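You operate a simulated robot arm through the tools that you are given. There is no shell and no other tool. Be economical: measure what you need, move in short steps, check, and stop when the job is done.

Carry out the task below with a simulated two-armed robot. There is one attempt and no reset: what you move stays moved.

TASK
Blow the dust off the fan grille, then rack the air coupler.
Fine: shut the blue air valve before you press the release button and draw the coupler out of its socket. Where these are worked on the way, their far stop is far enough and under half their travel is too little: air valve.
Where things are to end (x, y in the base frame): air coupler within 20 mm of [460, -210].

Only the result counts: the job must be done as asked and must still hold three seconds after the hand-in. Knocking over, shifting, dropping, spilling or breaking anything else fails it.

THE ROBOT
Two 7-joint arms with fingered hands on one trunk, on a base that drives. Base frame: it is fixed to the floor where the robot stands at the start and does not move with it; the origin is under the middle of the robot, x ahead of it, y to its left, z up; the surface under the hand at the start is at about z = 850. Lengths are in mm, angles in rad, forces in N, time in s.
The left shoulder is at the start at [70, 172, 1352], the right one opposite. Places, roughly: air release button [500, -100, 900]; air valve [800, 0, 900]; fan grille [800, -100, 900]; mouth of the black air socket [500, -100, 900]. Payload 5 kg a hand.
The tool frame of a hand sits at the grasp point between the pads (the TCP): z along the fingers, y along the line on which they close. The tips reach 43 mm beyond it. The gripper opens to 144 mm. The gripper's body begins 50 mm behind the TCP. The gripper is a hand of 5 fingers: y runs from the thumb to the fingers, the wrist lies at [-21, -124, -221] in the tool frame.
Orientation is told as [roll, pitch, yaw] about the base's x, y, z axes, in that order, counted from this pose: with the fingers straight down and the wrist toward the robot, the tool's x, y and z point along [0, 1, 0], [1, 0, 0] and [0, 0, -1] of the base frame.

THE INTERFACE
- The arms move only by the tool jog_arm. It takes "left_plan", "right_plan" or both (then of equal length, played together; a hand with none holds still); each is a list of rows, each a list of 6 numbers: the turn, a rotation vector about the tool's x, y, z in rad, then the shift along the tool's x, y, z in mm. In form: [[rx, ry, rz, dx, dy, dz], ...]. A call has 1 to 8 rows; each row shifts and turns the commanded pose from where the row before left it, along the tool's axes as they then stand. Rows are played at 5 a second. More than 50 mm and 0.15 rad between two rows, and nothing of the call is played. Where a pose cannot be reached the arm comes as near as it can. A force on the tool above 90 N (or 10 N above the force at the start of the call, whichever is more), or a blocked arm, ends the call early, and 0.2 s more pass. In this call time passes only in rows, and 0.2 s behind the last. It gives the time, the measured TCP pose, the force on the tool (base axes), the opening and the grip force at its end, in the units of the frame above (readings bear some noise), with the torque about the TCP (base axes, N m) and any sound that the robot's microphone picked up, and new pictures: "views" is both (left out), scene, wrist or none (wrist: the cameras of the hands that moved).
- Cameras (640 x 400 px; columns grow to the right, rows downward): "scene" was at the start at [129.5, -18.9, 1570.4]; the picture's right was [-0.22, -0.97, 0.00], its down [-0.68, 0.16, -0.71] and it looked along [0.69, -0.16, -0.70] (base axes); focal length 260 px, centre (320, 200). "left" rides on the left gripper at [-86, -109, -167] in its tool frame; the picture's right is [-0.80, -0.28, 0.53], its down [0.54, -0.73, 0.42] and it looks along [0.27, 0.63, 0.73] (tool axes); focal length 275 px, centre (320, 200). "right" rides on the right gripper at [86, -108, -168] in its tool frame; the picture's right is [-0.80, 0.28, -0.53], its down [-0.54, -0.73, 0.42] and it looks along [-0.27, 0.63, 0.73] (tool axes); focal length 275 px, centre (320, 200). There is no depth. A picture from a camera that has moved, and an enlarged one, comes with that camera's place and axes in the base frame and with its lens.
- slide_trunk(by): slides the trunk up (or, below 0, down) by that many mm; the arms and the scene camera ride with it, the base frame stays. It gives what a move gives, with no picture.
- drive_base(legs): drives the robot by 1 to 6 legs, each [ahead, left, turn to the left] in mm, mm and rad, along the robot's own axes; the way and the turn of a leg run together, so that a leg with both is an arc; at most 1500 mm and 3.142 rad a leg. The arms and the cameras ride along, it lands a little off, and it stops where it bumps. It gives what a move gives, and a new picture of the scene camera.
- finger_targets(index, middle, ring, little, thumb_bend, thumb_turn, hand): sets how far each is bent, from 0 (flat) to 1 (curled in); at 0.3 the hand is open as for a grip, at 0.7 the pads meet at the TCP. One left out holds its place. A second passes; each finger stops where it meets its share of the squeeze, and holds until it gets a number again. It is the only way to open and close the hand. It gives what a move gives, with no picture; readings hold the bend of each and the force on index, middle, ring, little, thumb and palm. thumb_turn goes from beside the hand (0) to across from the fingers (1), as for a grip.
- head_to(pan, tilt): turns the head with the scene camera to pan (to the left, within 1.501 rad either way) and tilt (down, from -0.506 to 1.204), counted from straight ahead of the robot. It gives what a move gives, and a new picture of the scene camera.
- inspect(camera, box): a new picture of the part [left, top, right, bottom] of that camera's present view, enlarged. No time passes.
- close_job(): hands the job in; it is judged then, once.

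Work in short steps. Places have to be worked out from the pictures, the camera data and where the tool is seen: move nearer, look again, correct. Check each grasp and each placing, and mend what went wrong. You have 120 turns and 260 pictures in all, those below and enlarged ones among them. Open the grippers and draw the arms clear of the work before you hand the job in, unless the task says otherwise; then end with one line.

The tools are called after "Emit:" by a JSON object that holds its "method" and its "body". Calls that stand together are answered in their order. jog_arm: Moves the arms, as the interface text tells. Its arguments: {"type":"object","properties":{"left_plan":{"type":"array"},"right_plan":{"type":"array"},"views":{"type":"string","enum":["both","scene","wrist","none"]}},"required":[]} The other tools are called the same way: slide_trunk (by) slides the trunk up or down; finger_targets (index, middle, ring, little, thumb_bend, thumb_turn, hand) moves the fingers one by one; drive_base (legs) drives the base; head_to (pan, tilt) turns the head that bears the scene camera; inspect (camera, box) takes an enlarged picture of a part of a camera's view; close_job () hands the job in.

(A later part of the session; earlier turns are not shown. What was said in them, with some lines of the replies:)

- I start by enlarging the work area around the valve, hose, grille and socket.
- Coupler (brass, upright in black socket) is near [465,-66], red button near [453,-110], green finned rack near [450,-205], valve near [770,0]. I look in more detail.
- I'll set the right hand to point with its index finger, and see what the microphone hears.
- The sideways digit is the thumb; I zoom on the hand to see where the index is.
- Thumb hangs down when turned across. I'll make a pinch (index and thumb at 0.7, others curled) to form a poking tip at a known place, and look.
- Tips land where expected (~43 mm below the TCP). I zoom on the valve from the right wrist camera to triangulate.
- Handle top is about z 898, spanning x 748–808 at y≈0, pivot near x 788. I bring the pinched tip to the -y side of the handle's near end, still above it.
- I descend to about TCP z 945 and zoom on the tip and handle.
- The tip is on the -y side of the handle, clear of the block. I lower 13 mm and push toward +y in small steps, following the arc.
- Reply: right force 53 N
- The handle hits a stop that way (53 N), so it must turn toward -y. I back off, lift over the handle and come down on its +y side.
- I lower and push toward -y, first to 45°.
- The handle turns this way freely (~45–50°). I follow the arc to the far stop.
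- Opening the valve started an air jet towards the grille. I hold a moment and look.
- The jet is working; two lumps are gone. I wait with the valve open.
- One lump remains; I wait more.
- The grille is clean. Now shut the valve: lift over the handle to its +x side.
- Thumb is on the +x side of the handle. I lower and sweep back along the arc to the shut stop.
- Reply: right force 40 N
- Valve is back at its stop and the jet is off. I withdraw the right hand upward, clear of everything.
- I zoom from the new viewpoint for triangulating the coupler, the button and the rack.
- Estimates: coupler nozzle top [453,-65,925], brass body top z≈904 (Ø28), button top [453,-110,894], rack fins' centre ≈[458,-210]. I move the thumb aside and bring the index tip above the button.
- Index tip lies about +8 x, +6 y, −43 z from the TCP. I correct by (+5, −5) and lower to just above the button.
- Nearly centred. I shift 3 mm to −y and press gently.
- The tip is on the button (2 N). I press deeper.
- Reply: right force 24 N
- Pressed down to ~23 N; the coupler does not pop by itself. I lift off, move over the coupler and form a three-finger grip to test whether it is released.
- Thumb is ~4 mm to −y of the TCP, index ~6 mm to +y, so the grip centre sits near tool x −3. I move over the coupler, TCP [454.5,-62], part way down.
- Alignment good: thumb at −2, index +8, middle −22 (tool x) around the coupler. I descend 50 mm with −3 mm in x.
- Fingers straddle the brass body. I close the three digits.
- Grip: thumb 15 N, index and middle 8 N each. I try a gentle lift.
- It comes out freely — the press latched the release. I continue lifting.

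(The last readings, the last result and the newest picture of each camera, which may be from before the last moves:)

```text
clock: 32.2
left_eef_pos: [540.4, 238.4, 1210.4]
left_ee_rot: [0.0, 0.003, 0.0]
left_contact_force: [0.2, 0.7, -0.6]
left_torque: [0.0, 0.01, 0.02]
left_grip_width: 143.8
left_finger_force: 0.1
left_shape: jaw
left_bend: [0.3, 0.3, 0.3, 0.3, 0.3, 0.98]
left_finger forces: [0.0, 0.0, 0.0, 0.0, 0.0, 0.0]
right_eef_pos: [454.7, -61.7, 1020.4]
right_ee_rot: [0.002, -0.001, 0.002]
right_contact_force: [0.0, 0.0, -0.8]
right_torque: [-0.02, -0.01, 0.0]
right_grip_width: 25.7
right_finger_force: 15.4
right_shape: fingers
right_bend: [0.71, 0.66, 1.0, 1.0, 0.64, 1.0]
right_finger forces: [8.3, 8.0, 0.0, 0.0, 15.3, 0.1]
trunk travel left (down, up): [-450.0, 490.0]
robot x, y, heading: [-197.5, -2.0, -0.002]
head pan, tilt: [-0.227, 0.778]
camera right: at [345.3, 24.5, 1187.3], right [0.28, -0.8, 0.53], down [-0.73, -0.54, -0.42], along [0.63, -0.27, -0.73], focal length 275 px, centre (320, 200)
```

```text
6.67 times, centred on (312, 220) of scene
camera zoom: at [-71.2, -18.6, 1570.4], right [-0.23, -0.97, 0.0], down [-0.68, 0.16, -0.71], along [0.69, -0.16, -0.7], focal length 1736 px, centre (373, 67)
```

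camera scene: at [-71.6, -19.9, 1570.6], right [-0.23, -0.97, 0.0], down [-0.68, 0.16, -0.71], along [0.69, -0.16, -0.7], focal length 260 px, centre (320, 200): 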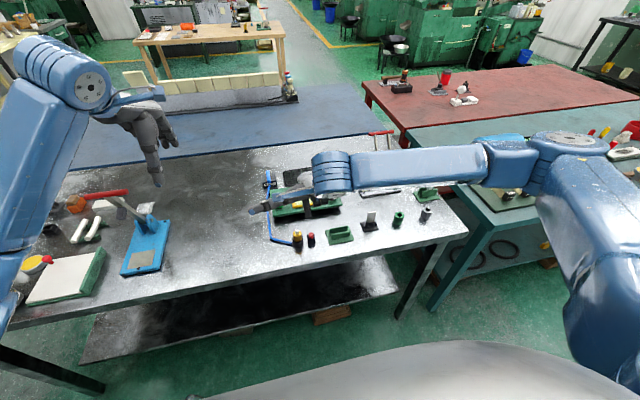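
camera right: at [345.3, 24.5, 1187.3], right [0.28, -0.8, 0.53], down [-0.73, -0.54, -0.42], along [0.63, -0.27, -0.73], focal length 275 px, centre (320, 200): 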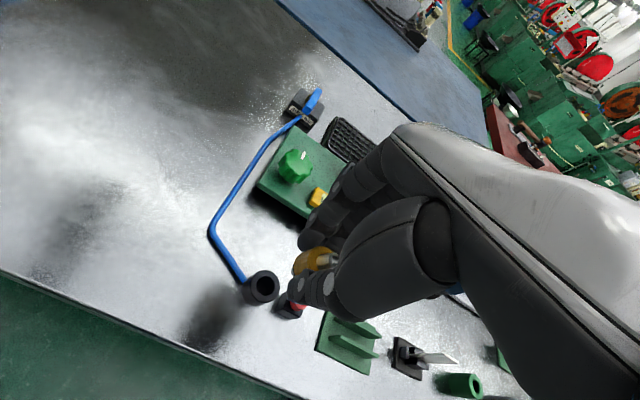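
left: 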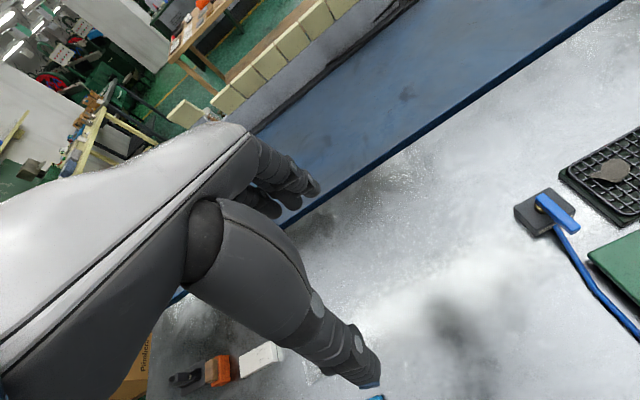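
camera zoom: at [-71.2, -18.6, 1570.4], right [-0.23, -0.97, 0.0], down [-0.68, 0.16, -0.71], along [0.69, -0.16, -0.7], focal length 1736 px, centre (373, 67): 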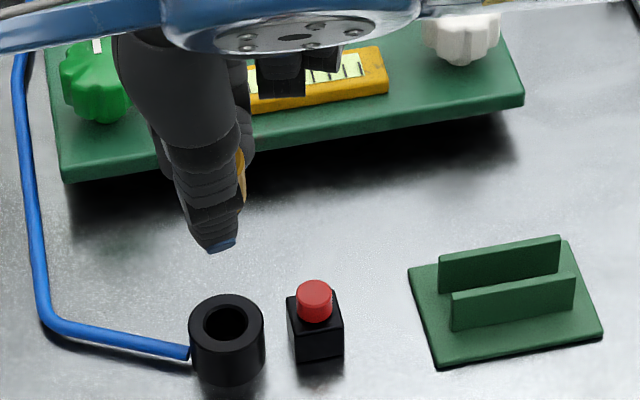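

Coupler is out. I zoom in on it to see its lower end and zoom on the socket bore.

Emit:
{"method": "inspect", "body": {"camera": "right", "box": [276, 230, 340, 290]}}

Emit:
{"method": "inspect", "body": {"camera": "scene", "box": [284, 205, 324, 250]}}

```text
6.67 times, centred on (308, 260) of right
camera zoom: at [345.3, 24.5, 1187.3], right [0.28, -0.8, 0.53], down [-0.73, -0.54, -0.42], along [0.63, -0.27, -0.73], focal length 1835 px, centre (400, -200)
```

zoom: 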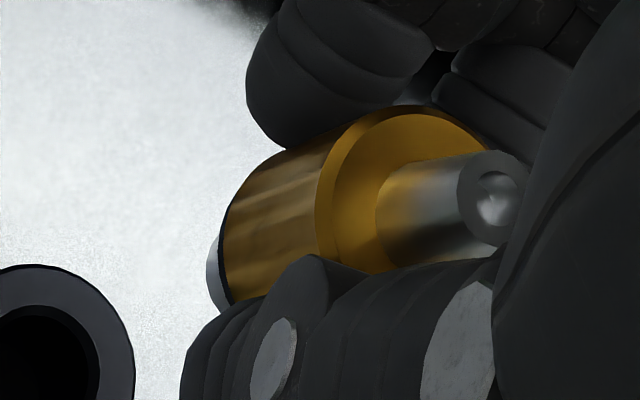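

```text
8.89 times, centred on (304, 228) of scene
camera zoom: at [-71.2, -18.6, 1570.4], right [-0.23, -0.97, 0.0], down [-0.68, 0.16, -0.71], along [0.69, -0.16, -0.7], focal length 2314 px, centre (462, -44)
```

zoom: 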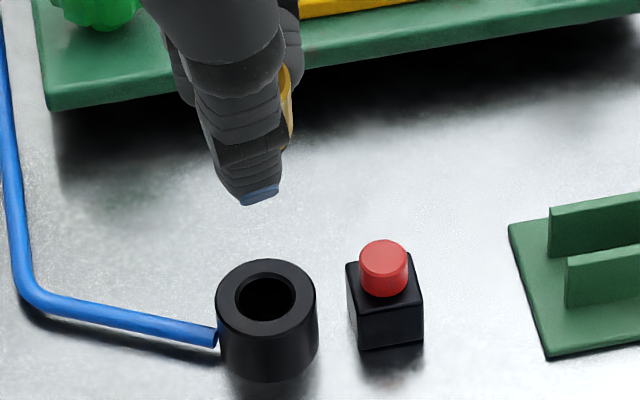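

A narrower silver plug hangs under the brass shoulder, so it should stand between the fins with the shoulder on them (fin tops z≈885, mid x≈457). I carry it over the rack at this height.

Emit:
{"method": "jog_arm", "body": {"right_plan": [[0, 0, 0, -36, 1, 0], [0, 0, 0, -36, 1, 0], [0, 0, 0, -36, 1, 0], [0, 0, 0, -36, 0, 0]], "views": "both"}}

Emit:
{"method": "inspect", "body": {"camera": "right", "box": [220, 200, 380, 320]}}

Emit:
{"method": "inspect", "body": {"camera": "scene", "box": [304, 190, 400, 250]}}

```text
clock: 33.2
left_eef_pos: [540.4, 237.6, 1211.6]
left_ee_rot: [0.001, -0.001, 0.0]
left_contact_force: [-0.9, -0.3, 0.6]
left_torque: [0.02, -0.04, -0.01]
left_grip_width: 143.9
left_finger_force: 0.2
left_shape: jaw
left_bend: [0.3, 0.3, 0.3, 0.3, 0.3, 0.98]
left_finger forces: [0.0, 0.1, 0.0, 0.0, 0.2, 0.0]
right_eef_pos: [458.0, -207.7, 1022.7]
right_ee_rot: [0.002, -0.001, 0.0]
right_contact_force: [-0.4, -0.4, -2.1]
right_torque: [0.02, -0.01, -0.01]
right_grip_width: 25.8
right_finger_force: 15.6
right_shape: fingers
right_bend: [0.71, 0.66, 1.0, 1.0, 0.64, 1.0]
right_finger forces: [8.3, 7.8, 0.1, 0.1, 15.1, 0.0]
trunk travel left (down, up): [-450.0, 490.0]
robot x, y, heading: [-200.5, 0.9, 0.001]
head pan, tilt: [-0.227, 0.778]
camera scene: at [-71.9, -21.2, 1570.5], right [-0.23, -0.97, 0.0], down [-0.68, 0.16, -0.71], along [0.69, -0.16, -0.7], focal length 260 px, centre (320, 200)
camera right: at [349.3, -121.3, 1190.2], right [0.28, -0.8, 0.53], down [-0.73, -0.54, -0.42], along [0.63, -0.27, -0.73], focal length 275 px, centre (320, 200)
```

scene: 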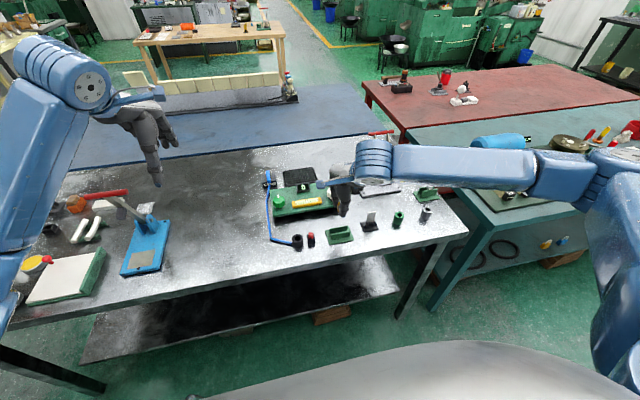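
right: 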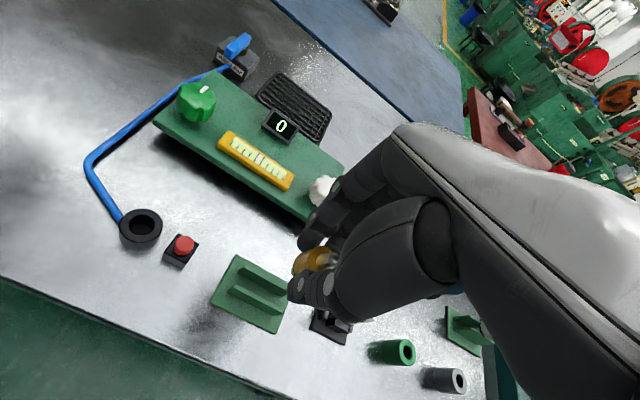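

```text
3.33 times, centred on (300, 260) of right
camera zoom: at [349.3, -121.3, 1190.2], right [0.28, -0.8, 0.53], down [-0.73, -0.54, -0.42], along [0.63, -0.27, -0.73], focal length 918 px, centre (387, 0)
```

zoom: 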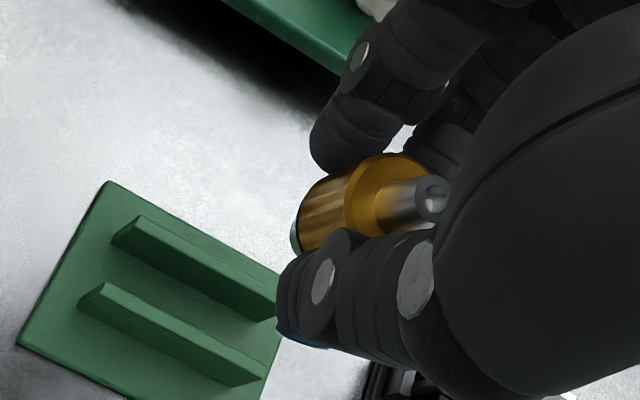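

```text
6.67 times, centred on (352, 220) of scene
camera zoom: at [-71.9, -21.2, 1570.5], right [-0.23, -0.97, 0.0], down [-0.68, 0.16, -0.71], along [0.69, -0.16, -0.7], focal length 1736 px, centre (107, 67)
```

zoom: 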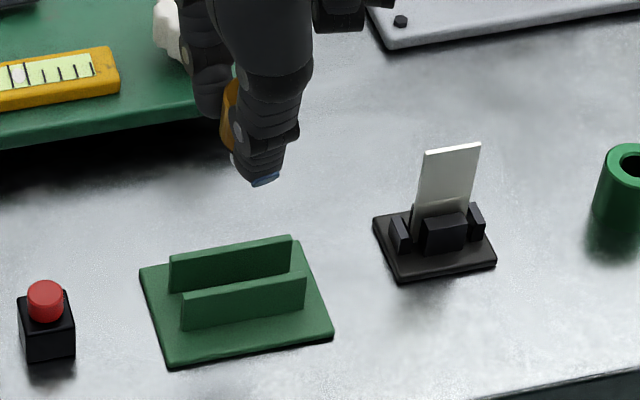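

Position agrees with both cameras within ~1 mm. I lower to near the fin tops with a −1 mm correction and look.

Emit:
{"method": "jog_arm", "body": {"right_plan": [[0, 0, 0, 0, -1, 25], [0, 0, 0, 0, 0, 25]], "views": "wrist"}}

Emit:
{"method": "inspect", "body": {"camera": "right", "box": [240, 220, 368, 300]}}

Emit:
{"method": "inspect", "body": {"camera": "scene", "box": [314, 205, 378, 245]}}

```text
clock: 33.8
left_eef_pos: [541.4, 238.7, 1209.4]
left_ee_rot: [-0.001, 0.003, -0.001]
left_contact_force: [0.4, -0.7, -0.2]
left_torque: [0.04, 0.03, 0.02]
left_grip_width: 143.6
left_finger_force: 0.0
left_shape: jaw
left_bend: [0.3, 0.3, 0.3, 0.3, 0.3, 0.98]
left_finger forces: [0.0, 0.0, 0.0, 0.1, 0.0, 0.0]
right_eef_pos: [458.7, -205.4, 970.1]
right_ee_rot: [-0.001, -0.001, -0.002]
right_contact_force: [0.7, -0.3, -1.0]
right_torque: [-0.01, -0.02, -0.01]
right_grip_width: 25.7
right_finger_force: 15.7
right_shape: fingers
right_bend: [0.71, 0.66, 1.0, 1.0, 0.64, 1.0]
right_finger forces: [8.3, 8.0, 0.1, 0.0, 15.1, 0.1]
trunk travel left (down, up): [-450.0, 490.0]
robot x, y, heading: [-198.0, 1.6, -0.001]
head pan, tilt: [-0.227, 0.778]
camera right: at [348.7, -119.0, 1137.4], right [0.28, -0.8, 0.53], down [-0.73, -0.54, -0.42], along [0.63, -0.27, -0.73], focal length 275 px, centre (320, 200)
```

right: 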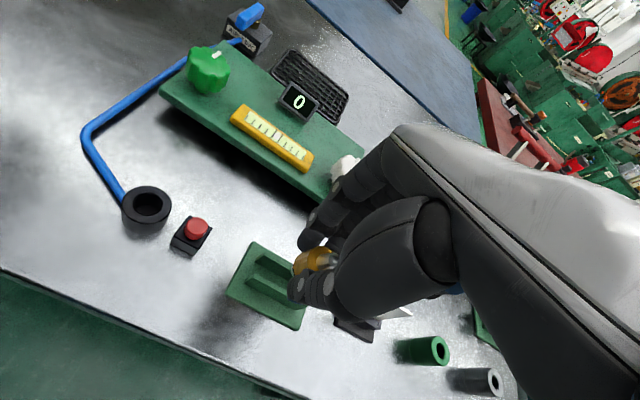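

```text
5.00 times, centred on (304, 260) of right
camera zoom: at [348.7, -119.0, 1137.4], right [0.28, -0.8, 0.53], down [-0.73, -0.54, -0.42], along [0.63, -0.27, -0.73], focal length 1376 px, centre (400, -100)
```

zoom: 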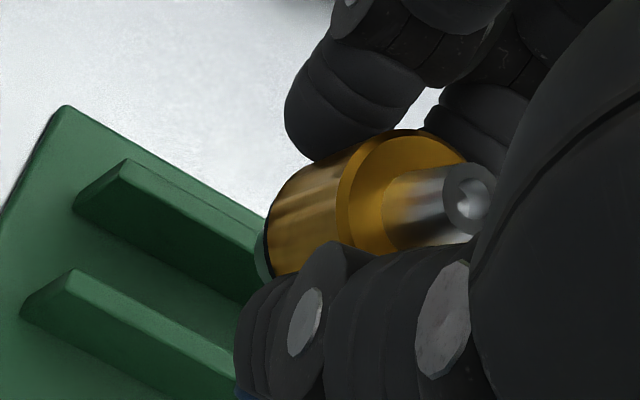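

```text
10.00 times, centred on (346, 225) of scene
camera zoom: at [-70.7, -20.1, 1570.5], right [-0.23, -0.97, 0.0], down [-0.68, 0.16, -0.71], along [0.69, -0.16, -0.7], focal length 2603 px, centre (60, -50)
```

zoom: 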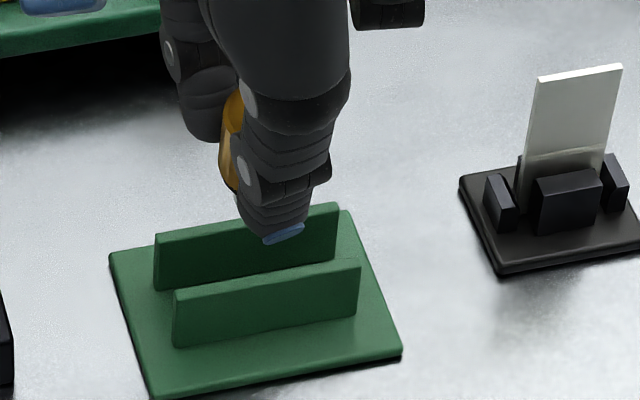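

I lower in small steps toward TCP z ≈ 934, watching force.

Emit:
{"method": "jog_arm", "body": {"right_plan": [[0, 0, 0, 0, 0, 6], [0, 0, 0, 0, 0, 6], [0, 0, 0, 0, 0, 6], [0, 0, 0, 0, 0, 6]], "views": "none"}}

Emit:
{"method": "inspect", "body": {"camera": "right", "box": [240, 220, 368, 300]}}

Emit:
{"method": "inspect", "body": {"camera": "scene", "box": [314, 205, 378, 245]}}

```text
clock: 34.8
left_eef_pos: [540.1, 239.4, 1211.0]
left_ee_rot: [0.0, 0.0, 0.0]
left_contact_force: [0.1, 0.8, -0.1]
left_torque: [0.02, -0.03, -0.02]
left_grip_width: 143.8
left_finger_force: 0.1
left_shape: jaw
left_bend: [0.3, 0.3, 0.3, 0.3, 0.3, 0.98]
left_finger forces: [0.0, 0.1, 0.0, 0.0, 0.0, 0.0]
right_eef_pos: [457.0, -205.2, 947.0]
right_ee_rot: [0.0, 0.001, 0.001]
right_contact_force: [0.7, 0.3, -1.3]
right_torque: [-0.01, -0.01, -0.02]
right_grip_width: 25.8
right_finger_force: 15.5
right_shape: fingers
right_bend: [0.71, 0.66, 1.0, 1.0, 0.64, 1.0]
right_finger forces: [8.3, 8.0, 0.1, 0.0, 15.0, 0.1]
trunk travel left (down, up): [-450.0, 490.0]
robot x, y, heading: [-199.1, 0.3, -0.001]
head pan, tilt: [-0.227, 0.778]
```

```text
5.00 times, centred on (304, 260) of right
camera zoom: at [347.8, -118.7, 1114.8], right [0.28, -0.8, 0.53], down [-0.73, -0.54, -0.42], along [0.63, -0.27, -0.73], focal length 1376 px, centre (400, -100)
```

zoom: 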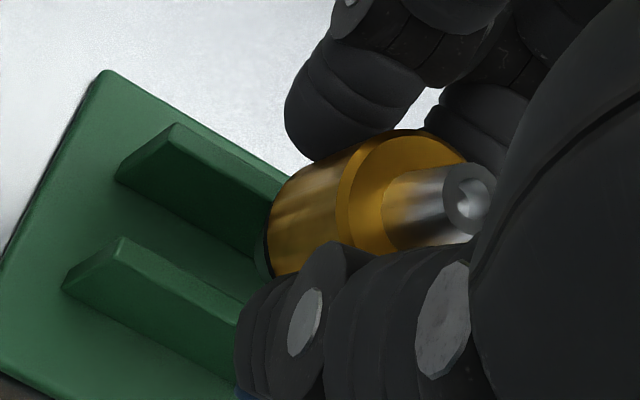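

```text
10.00 times, centred on (346, 225) of scene
camera zoom: at [-70.6, -19.2, 1570.4], right [-0.23, -0.97, 0.0], down [-0.68, 0.16, -0.71], along [0.69, -0.16, -0.7], focal length 2603 px, centre (60, -50)
```

zoom: 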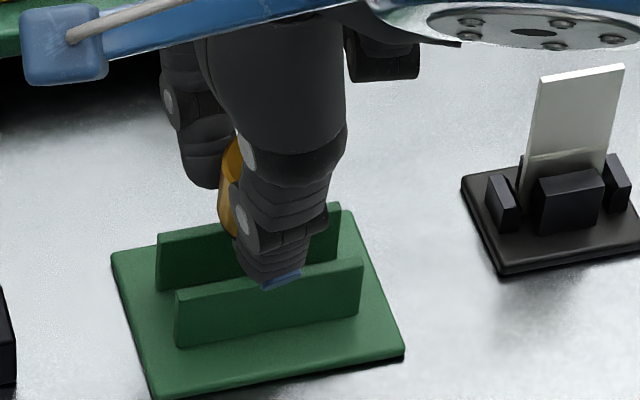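

No contact yet; continuing in 3 mm steps.

Emit:
{"method": "jog_arm", "body": {"right_plan": [[0, 0, 0, 0, 0, 3], [0, 0, 0, 0, 0, 3], [0, 0, 0, 0, 0, 3]], "views": "none"}}

Emit:
{"method": "inspect", "body": {"camera": "right", "box": [240, 220, 368, 300]}}

Emit:
{"method": "inspect", "body": {"camera": "scene", "box": [326, 210, 374, 240]}}

```text
clock: 35.6
left_eef_pos: [540.5, 239.7, 1211.1]
left_ee_rot: [-0.001, 0.002, 0.0]
left_contact_force: [-0.2, -0.6, -0.2]
left_torque: [-0.04, 0.03, 0.04]
left_grip_width: 144.0
left_finger_force: 0.1
left_shape: jaw
left_bend: [0.3, 0.3, 0.3, 0.3, 0.3, 0.98]
left_finger forces: [0.1, 0.0, 0.0, 0.1, 0.0, 0.0]
right_eef_pos: [458.1, -204.9, 937.7]
right_ee_rot: [0.0, -0.002, -0.002]
right_contact_force: [-0.2, 0.1, -0.1]
right_torque: [0.0, 0.01, -0.02]
right_grip_width: 25.8
right_finger_force: 15.7
right_shape: fingers
right_bend: [0.71, 0.66, 1.0, 1.0, 0.64, 1.0]
right_finger forces: [8.4, 7.9, 0.1, 0.2, 15.1, 0.0]
trunk travel left (down, up): [-450.0, 490.0]
robot x, y, heading: [-199.7, 0.2, -0.005]
head pan, tilt: [-0.227, 0.778]
```

```text
5.00 times, centred on (304, 260) of right
camera zoom: at [348.3, -118.9, 1105.1], right [0.28, -0.8, 0.53], down [-0.73, -0.54, -0.42], along [0.63, -0.27, -0.73], focal length 1376 px, centre (400, -100)
```

zoom: 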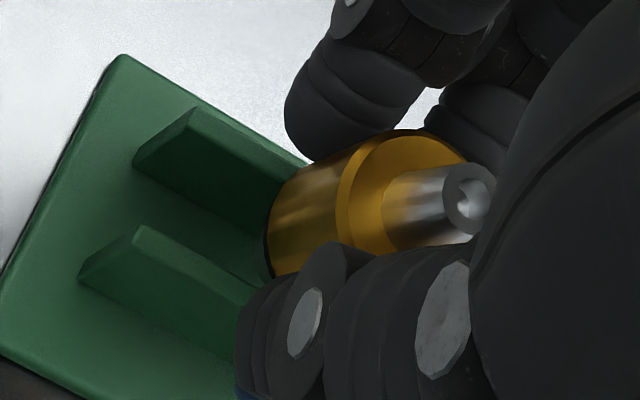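

```text
13.33 times, centred on (350, 225) of scene
camera zoom: at [-70.7, -18.8, 1570.4], right [-0.23, -0.97, 0.0], down [-0.68, 0.16, -0.71], along [0.69, -0.16, -0.7], focal length 3471 px, centre (-80, -133)
```

zoom: 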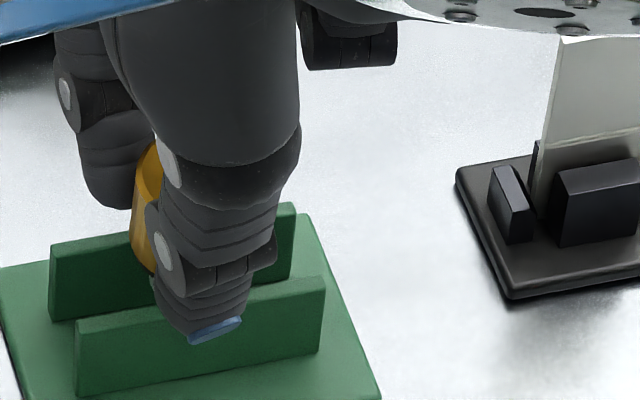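

Still free; continuing until contact.

Emit:
{"method": "jog_arm", "body": {"right_plan": [[0, 0, 0, 0, 0, 2], [0, 0, 0, 0, 0, 2], [0, 0, 0, 0, 0, 2]], "views": "none"}}

Emit:
{"method": "inspect", "body": {"camera": "right", "box": [240, 220, 368, 300]}}

Emit:
{"method": "inspect", "body": {"camera": "scene", "box": [326, 210, 374, 240]}}

```text
clock: 36.4
left_eef_pos: [541.1, 237.5, 1210.6]
left_ee_rot: [-0.002, 0.003, 0.0]
left_contact_force: [0.2, -0.1, -0.7]
left_torque: [0.0, 0.01, -0.01]
left_grip_width: 143.9
left_finger_force: 0.0
left_shape: jaw
left_bend: [0.3, 0.3, 0.3, 0.3, 0.3, 0.98]
left_finger forces: [0.1, 0.0, 0.0, 0.1, 0.1, 0.1]
right_eef_pos: [457.6, -203.7, 930.5]
right_ee_rot: [0.001, -0.001, -0.001]
right_contact_force: [-0.6, 0.4, -0.2]
right_torque: [0.02, -0.01, 0.02]
right_grip_width: 26.0
right_finger_force: 15.8
right_shape: fingers
right_bend: [0.71, 0.66, 1.0, 1.0, 0.64, 1.0]
right_finger forces: [8.4, 8.0, 0.0, 0.0, 15.1, 0.1]
trunk travel left (down, up): [-450.0, 490.0]
robot x, y, heading: [-195.4, -2.1, -0.004]
head pan, tilt: [-0.227, 0.778]
```

```text
5.00 times, centred on (304, 260) of right
camera zoom: at [348.0, -118.1, 1098.4], right [0.28, -0.8, 0.53], down [-0.73, -0.54, -0.42], along [0.63, -0.27, -0.73], focal length 1376 px, centre (400, -100)
```

zoom: 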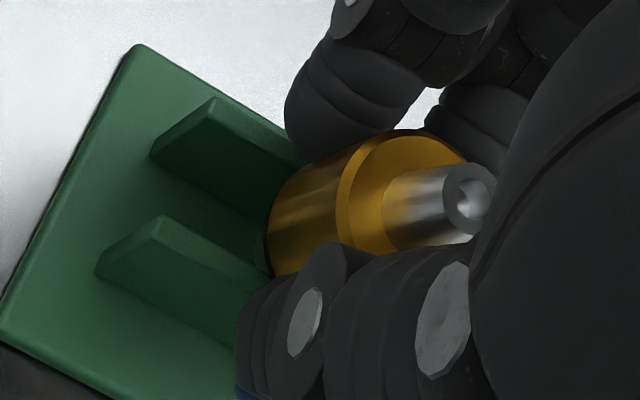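

```text
13.33 times, centred on (350, 225) of scene
camera zoom: at [-70.8, -18.9, 1570.4], right [-0.23, -0.97, 0.0], down [-0.68, 0.16, -0.71], along [0.69, -0.16, -0.7], focal length 3471 px, centre (-80, -133)
```

zoom: 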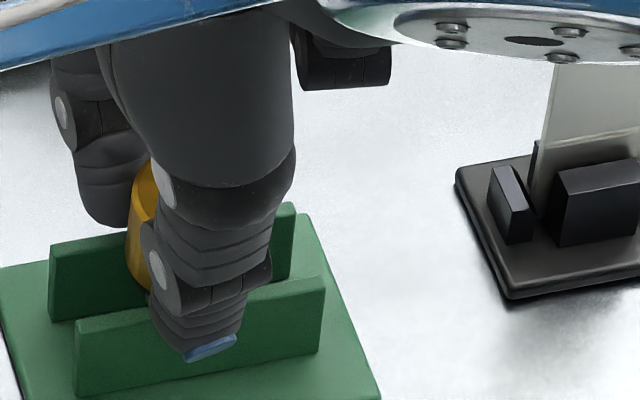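

Emit:
{"method": "jog_arm", "body": {"right_plan": [[0, 0, 0, 0, 0, 2], [0, 0, 0, 0, 0, 2]], "views": "none"}}

Emit:
{"method": "inspect", "body": {"camera": "right", "box": [240, 220, 368, 300]}}

```text
clock: 37.0
left_eef_pos: [540.4, 239.0, 1210.9]
left_ee_rot: [0.0, 0.0, 0.001]
left_contact_force: [-0.3, 1.1, -0.3]
left_torque: [0.0, -0.01, 0.0]
left_grip_width: 143.8
left_finger_force: 0.1
left_shape: jaw
left_bend: [0.3, 0.3, 0.3, 0.3, 0.3, 0.98]
left_finger forces: [0.1, 0.0, 0.0, 0.1, 0.0, 0.0]
right_eef_pos: [458.2, -203.4, 929.1]
right_ee_rot: [0.001, -0.002, -0.002]
right_contact_force: [0.4, -0.2, 9.7]
right_torque: [-0.02, 0.16, -0.02]
right_grip_width: 25.7
right_finger_force: 16.8
right_shape: fingers
right_bend: [0.71, 0.66, 1.0, 1.0, 0.64, 1.0]
right_finger forces: [8.9, 9.0, 0.0, 0.1, 15.9, 0.0]
trunk travel left (down, up): [-450.0, 490.0]
robot x, y, heading: [-199.8, -4.3, -0.006]
head pan, tilt: [-0.227, 0.778]
```

```text
5.00 times, centred on (304, 260) of right
camera zoom: at [348.0, -118.3, 1096.6], right [0.28, -0.8, 0.53], down [-0.73, -0.54, -0.42], along [0.63, -0.27, -0.73], focal length 1376 px, centre (400, -100)
```

zoom: 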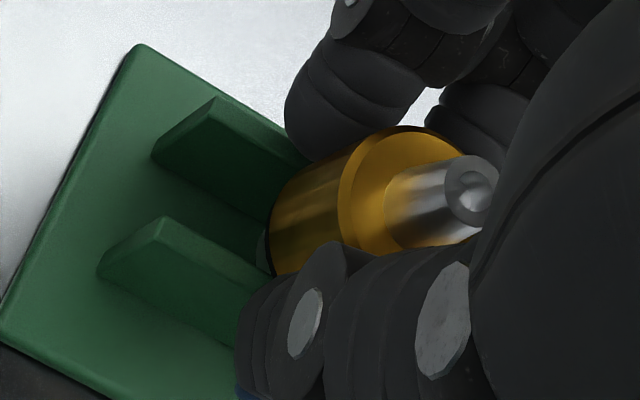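

Contact at ~10 N: it is seated. I ease 1 mm and open the fingers a little, then fully.

Emit:
{"method": "jog_arm", "body": {"right_plan": [[0, 0, 0, 0, 0, -1]], "views": "none"}}

Emit:
{"method": "finger_targets", "body": {"hand": "right", "thumb_bend": 0.6, "index": 0.64, "middle": 0.61}}

Emit:
{"method": "inspect", "body": {"camera": "right", "box": [240, 220, 368, 300]}}

```text
clock: 37.4
left_eef_pos: [540.9, 239.2, 1210.6]
left_ee_rot: [-0.001, 0.0, 0.001]
left_contact_force: [0.0, 0.9, 0.3]
left_torque: [-0.02, 0.01, 0.02]
left_grip_width: 143.7
left_finger_force: 0.1
left_shape: jaw
left_bend: [0.3, 0.3, 0.3, 0.3, 0.3, 0.98]
left_finger forces: [0.0, 0.1, 0.0, 0.0, 0.1, 0.1]
right_eef_pos: [457.2, -204.1, 929.4]
right_ee_rot: [0.0, -0.002, 0.0]
right_contact_force: [3.6, 0.6, 9.1]
right_torque: [-0.02, 0.03, 0.0]
right_grip_width: 25.2
right_finger_force: 17.5
right_shape: fingers
right_bend: [0.71, 0.66, 1.0, 1.0, 0.64, 1.0]
right_finger forces: [9.6, 10.2, 0.1, 0.0, 15.0, 0.0]
trunk travel left (down, up): [-450.0, 490.0]
robot x, y, heading: [-199.9, -3.1, -0.002]
head pan, tilt: [-0.227, 0.778]
```

```text
clock: 38.4
left_eef_pos: [540.6, 238.5, 1210.2]
left_ee_rot: [0.0, 0.003, 0.0]
left_contact_force: [-0.2, 0.2, 0.0]
left_torque: [-0.02, -0.01, 0.0]
left_grip_width: 143.7
left_finger_force: 0.0
left_shape: jaw
left_bend: [0.3, 0.3, 0.3, 0.3, 0.3, 0.98]
left_finger forces: [0.0, 0.1, 0.1, 0.0, 0.0, 0.0]
right_eef_pos: [457.6, -205.2, 928.4]
right_ee_rot: [0.002, 0.001, -0.003]
right_contact_force: [-0.4, -0.1, -0.3]
right_torque: [-0.02, 0.01, 0.02]
right_grip_width: 34.8
right_finger_force: 0.1
right_shape: fingers
right_bend: [0.64, 0.61, 1.0, 1.0, 0.6, 1.0]
right_finger forces: [0.0, 0.1, 0.0, 0.0, 0.0, 0.1]
trunk travel left (down, up): [-450.0, 490.0]
robot x, y, heading: [-200.2, -4.4, -0.001]
head pan, tilt: [-0.227, 0.778]
```

```text
5.00 times, centred on (304, 260) of right
camera zoom: at [347.7, -118.8, 1096.0], right [0.28, -0.8, 0.53], down [-0.73, -0.54, -0.42], along [0.63, -0.27, -0.73], focal length 1376 px, centre (400, -100)
```

zoom: 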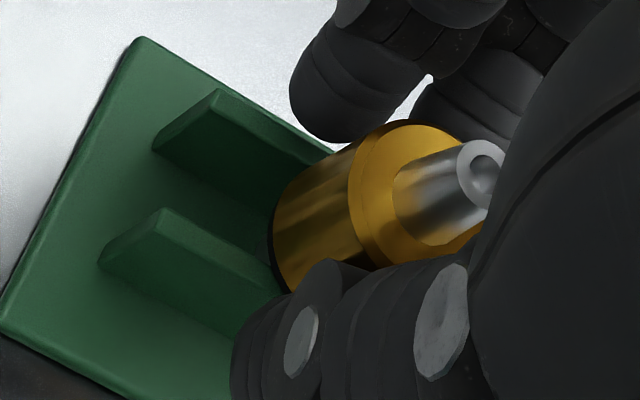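

The coupler stands free in the rack. I open wide and withdraw straight up.

Emit:
{"method": "finger_targets", "body": {"hand": "right", "thumb_bend": 0.45, "index": 0.5, "middle": 0.5}}

Emit:
{"method": "jog_arm", "body": {"right_plan": [[0, 0, 0, 0, 0, -20], [0, 0, 0, 0, 0, -35], [0, 0, 0, 0, 0, -45], [0, 0, 0, 0, 0, -45], [0, 0, 0, -20, 0, -45], [0, 0, 0, -40, 0, -20], [0, 0, 0, -40, 0, 0], [0, 0, 0, -40, 0, 0]], "views": "scene"}}

Emit:
{"method": "inspect", "body": {"camera": "scene", "box": [320, 210, 368, 250]}}

Emit:
{"method": "inspect", "body": {"camera": "scene", "box": [250, 160, 450, 260]}}

```text
clock: 39.4
left_eef_pos: [540.0, 239.4, 1210.7]
left_ee_rot: [-0.001, 0.003, -0.001]
left_contact_force: [0.5, 0.3, 0.1]
left_torque: [-0.02, -0.01, -0.03]
left_grip_width: 143.7
left_finger_force: 0.1
left_shape: jaw
left_bend: [0.3, 0.3, 0.3, 0.3, 0.3, 0.98]
left_finger forces: [0.1, 0.0, 0.0, 0.1, 0.1, 0.1]
right_eef_pos: [455.5, -204.8, 927.8]
right_ee_rot: [0.0, 0.001, -0.001]
right_contact_force: [-0.6, -0.2, -0.4]
right_torque: [0.0, 0.0, 0.0]
right_grip_width: 86.7
right_finger_force: 0.0
right_shape: fingers
right_bend: [0.5, 0.5, 1.0, 1.0, 0.45, 0.99]
right_finger forces: [0.0, 0.0, 0.1, 0.0, 0.1, 0.1]
trunk travel left (down, up): [-450.0, 490.0]
robot x, y, heading: [-201.0, -2.2, -0.0]
head pan, tilt: [-0.227, 0.778]
```

```text
clock: 41.2
left_eef_pos: [539.1, 238.7, 1211.8]
left_ee_rot: [0.004, 0.0, 0.0]
left_contact_force: [-1.1, 0.5, -0.1]
left_torque: [0.04, -0.04, 0.03]
left_grip_width: 143.5
left_finger_force: 0.1
left_shape: jaw
left_bend: [0.3, 0.3, 0.3, 0.3, 0.3, 0.98]
left_finger forces: [0.0, 0.0, 0.0, 0.0, 0.0, 0.1]
right_eef_pos: [456.8, -345.8, 1139.6]
right_ee_rot: [0.001, -0.001, 0.001]
right_contact_force: [-0.9, -0.3, 0.8]
right_torque: [0.01, -0.03, 0.0]
right_grip_width: 87.0
right_finger_force: 0.0
right_shape: fingers
right_bend: [0.5, 0.5, 1.0, 1.0, 0.45, 0.99]
right_finger forces: [0.0, 0.0, 0.2, 0.0, 0.1, 0.0]
trunk travel left (down, up): [-450.0, 490.0]
robot x, y, heading: [-203.0, -1.8, 0.003]
head pan, tilt: [-0.227, 0.778]
camera scene: at [-72.4, -20.6, 1570.6], right [-0.22, -0.97, 0.0], down [-0.68, 0.16, -0.71], along [0.69, -0.16, -0.7], focal length 260 px, centre (320, 200)
```

scene: 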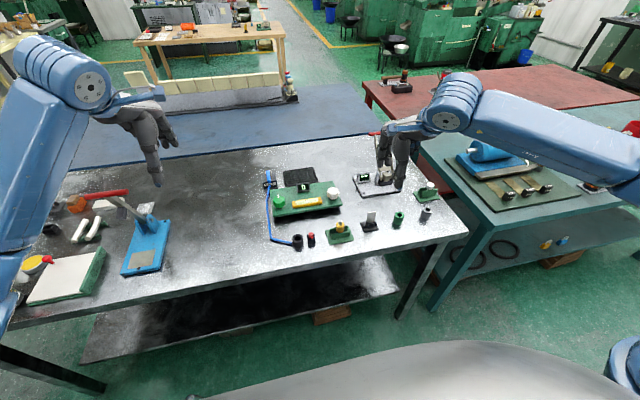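

```text
10.00 times, centred on (344, 230) of scene
camera zoom: at [-72.4, -20.6, 1570.6], right [-0.22, -0.97, 0.0], down [-0.68, 0.16, -0.71], along [0.69, -0.16, -0.7], focal length 2603 px, centre (80, -100)
```

zoom: 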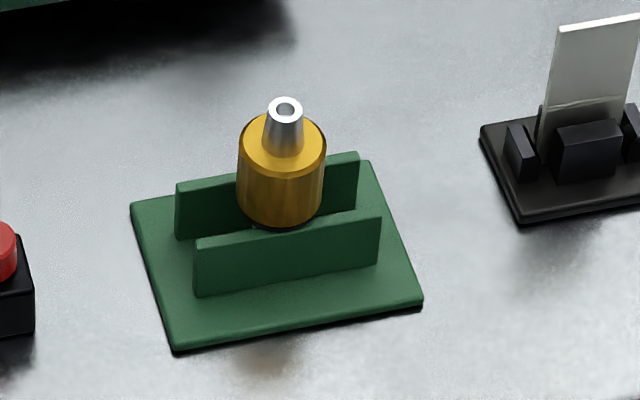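

```text
3.20 times, centred on (350, 210) of scene
camera zoom: at [-72.4, -20.6, 1570.6], right [-0.22, -0.97, 0.0], down [-0.68, 0.16, -0.71], along [0.69, -0.16, -0.7], focal length 833 px, centre (224, 168)
```

zoom: 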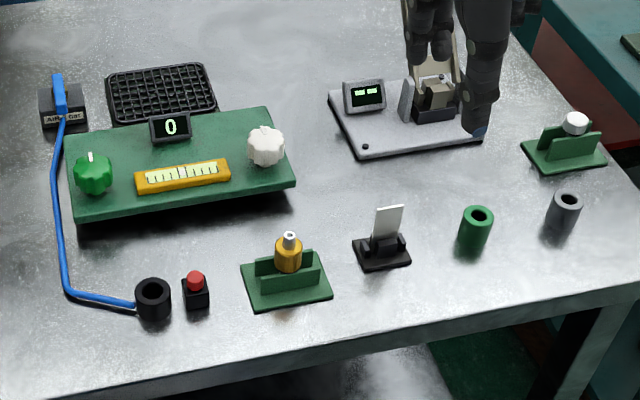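

The coupler stands upright in the rack near [455,-210]; the valve is shut, the grille clean, and nothing else has moved. I raise the right hand a little and open it.

Emit:
{"method": "jog_arm", "body": {"right_plan": [[0, 0, 0, -20, 0, -40], [0, 0, 0, -20, 0, -40]], "views": "none"}}

Emit:
{"method": "finger_targets", "body": {"hand": "right", "thumb_bend": 0.3, "index": 0.3, "middle": 0.3, "ring": 0.3, "little": 0.3}}

Emit:
{"method": "inspect", "body": {"camera": "scene", "box": [250, 160, 450, 260]}}

```text
clock: 41.8
left_eef_pos: [539.5, 238.5, 1211.7]
left_ee_rot: [0.001, 0.0, -0.001]
left_contact_force: [0.0, 0.3, -0.1]
left_torque: [0.0, -0.01, 0.05]
left_grip_width: 143.6
left_finger_force: 0.1
left_shape: jaw
left_bend: [0.3, 0.3, 0.3, 0.3, 0.3, 0.98]
left_finger forces: [0.0, 0.1, 0.0, 0.0, 0.0, 0.0]
right_eef_pos: [455.6, -388.2, 1215.4]
right_ee_rot: [0.0, 0.003, -0.002]
right_contact_force: [-0.9, -0.9, 0.6]
right_torque: [0.0, -0.01, 0.01]
right_grip_width: 87.3
right_finger_force: 0.0
right_shape: fingers
right_bend: [0.5, 0.5, 1.0, 1.0, 0.45, 0.99]
right_finger forces: [0.0, 0.0, 0.0, 0.0, 0.1, 0.1]
trunk travel left (down, up): [-450.0, 490.0]
robot x, y, heading: [-201.8, -2.2, -0.002]
head pan, tilt: [-0.227, 0.778]
```

```text
clock: 42.8
left_eef_pos: [540.5, 238.6, 1210.5]
left_ee_rot: [0.0, 0.002, -0.001]
left_contact_force: [-0.6, -0.2, 0.4]
left_torque: [0.0, 0.0, -0.02]
left_grip_width: 143.7
left_finger_force: 0.1
left_shape: jaw
left_bend: [0.3, 0.3, 0.3, 0.3, 0.3, 0.98]
left_finger forces: [0.0, 0.1, 0.0, 0.1, 0.1, 0.1]
right_eef_pos: [456.7, -387.4, 1215.6]
right_ee_rot: [0.0, 0.001, -0.001]
right_contact_force: [0.9, 0.0, 0.9]
right_torque: [-0.03, 0.0, 0.01]
right_grip_width: 148.8
right_finger_force: 0.1
right_shape: fingers
right_bend: [0.3, 0.3, 0.3, 0.3, 0.3, 0.98]
right_finger forces: [0.0, 0.1, 0.0, 0.0, 0.1, 0.0]
trunk travel left (down, up): [-450.0, 490.0]
robot x, y, heading: [-199.3, -0.6, -0.004]
head pan, tilt: [-0.227, 0.778]
```

```text
3.20 times, centred on (350, 210) of scene
camera zoom: at [-71.2, -19.0, 1570.5], right [-0.23, -0.97, 0.0], down [-0.68, 0.16, -0.71], along [0.69, -0.16, -0.7], focal length 833 px, centre (224, 168)
```

zoom: 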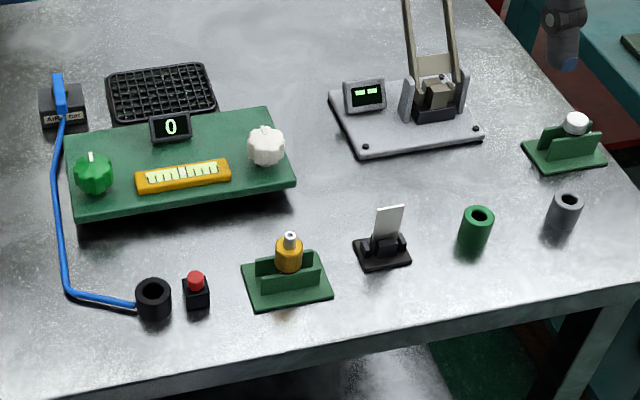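

Everything is in place, with the hands open and clear, so I hand in.

Emit:
{"method": "close_job", "body": {}}

```text
The job is handed in.
```

The fan grille is blown clean, the blue air valve was shut before I pressed the release button, and the air coupler now stands upright in the green rack at about [455, -210], within the 20 mm allowed; nothing else was seen to move.
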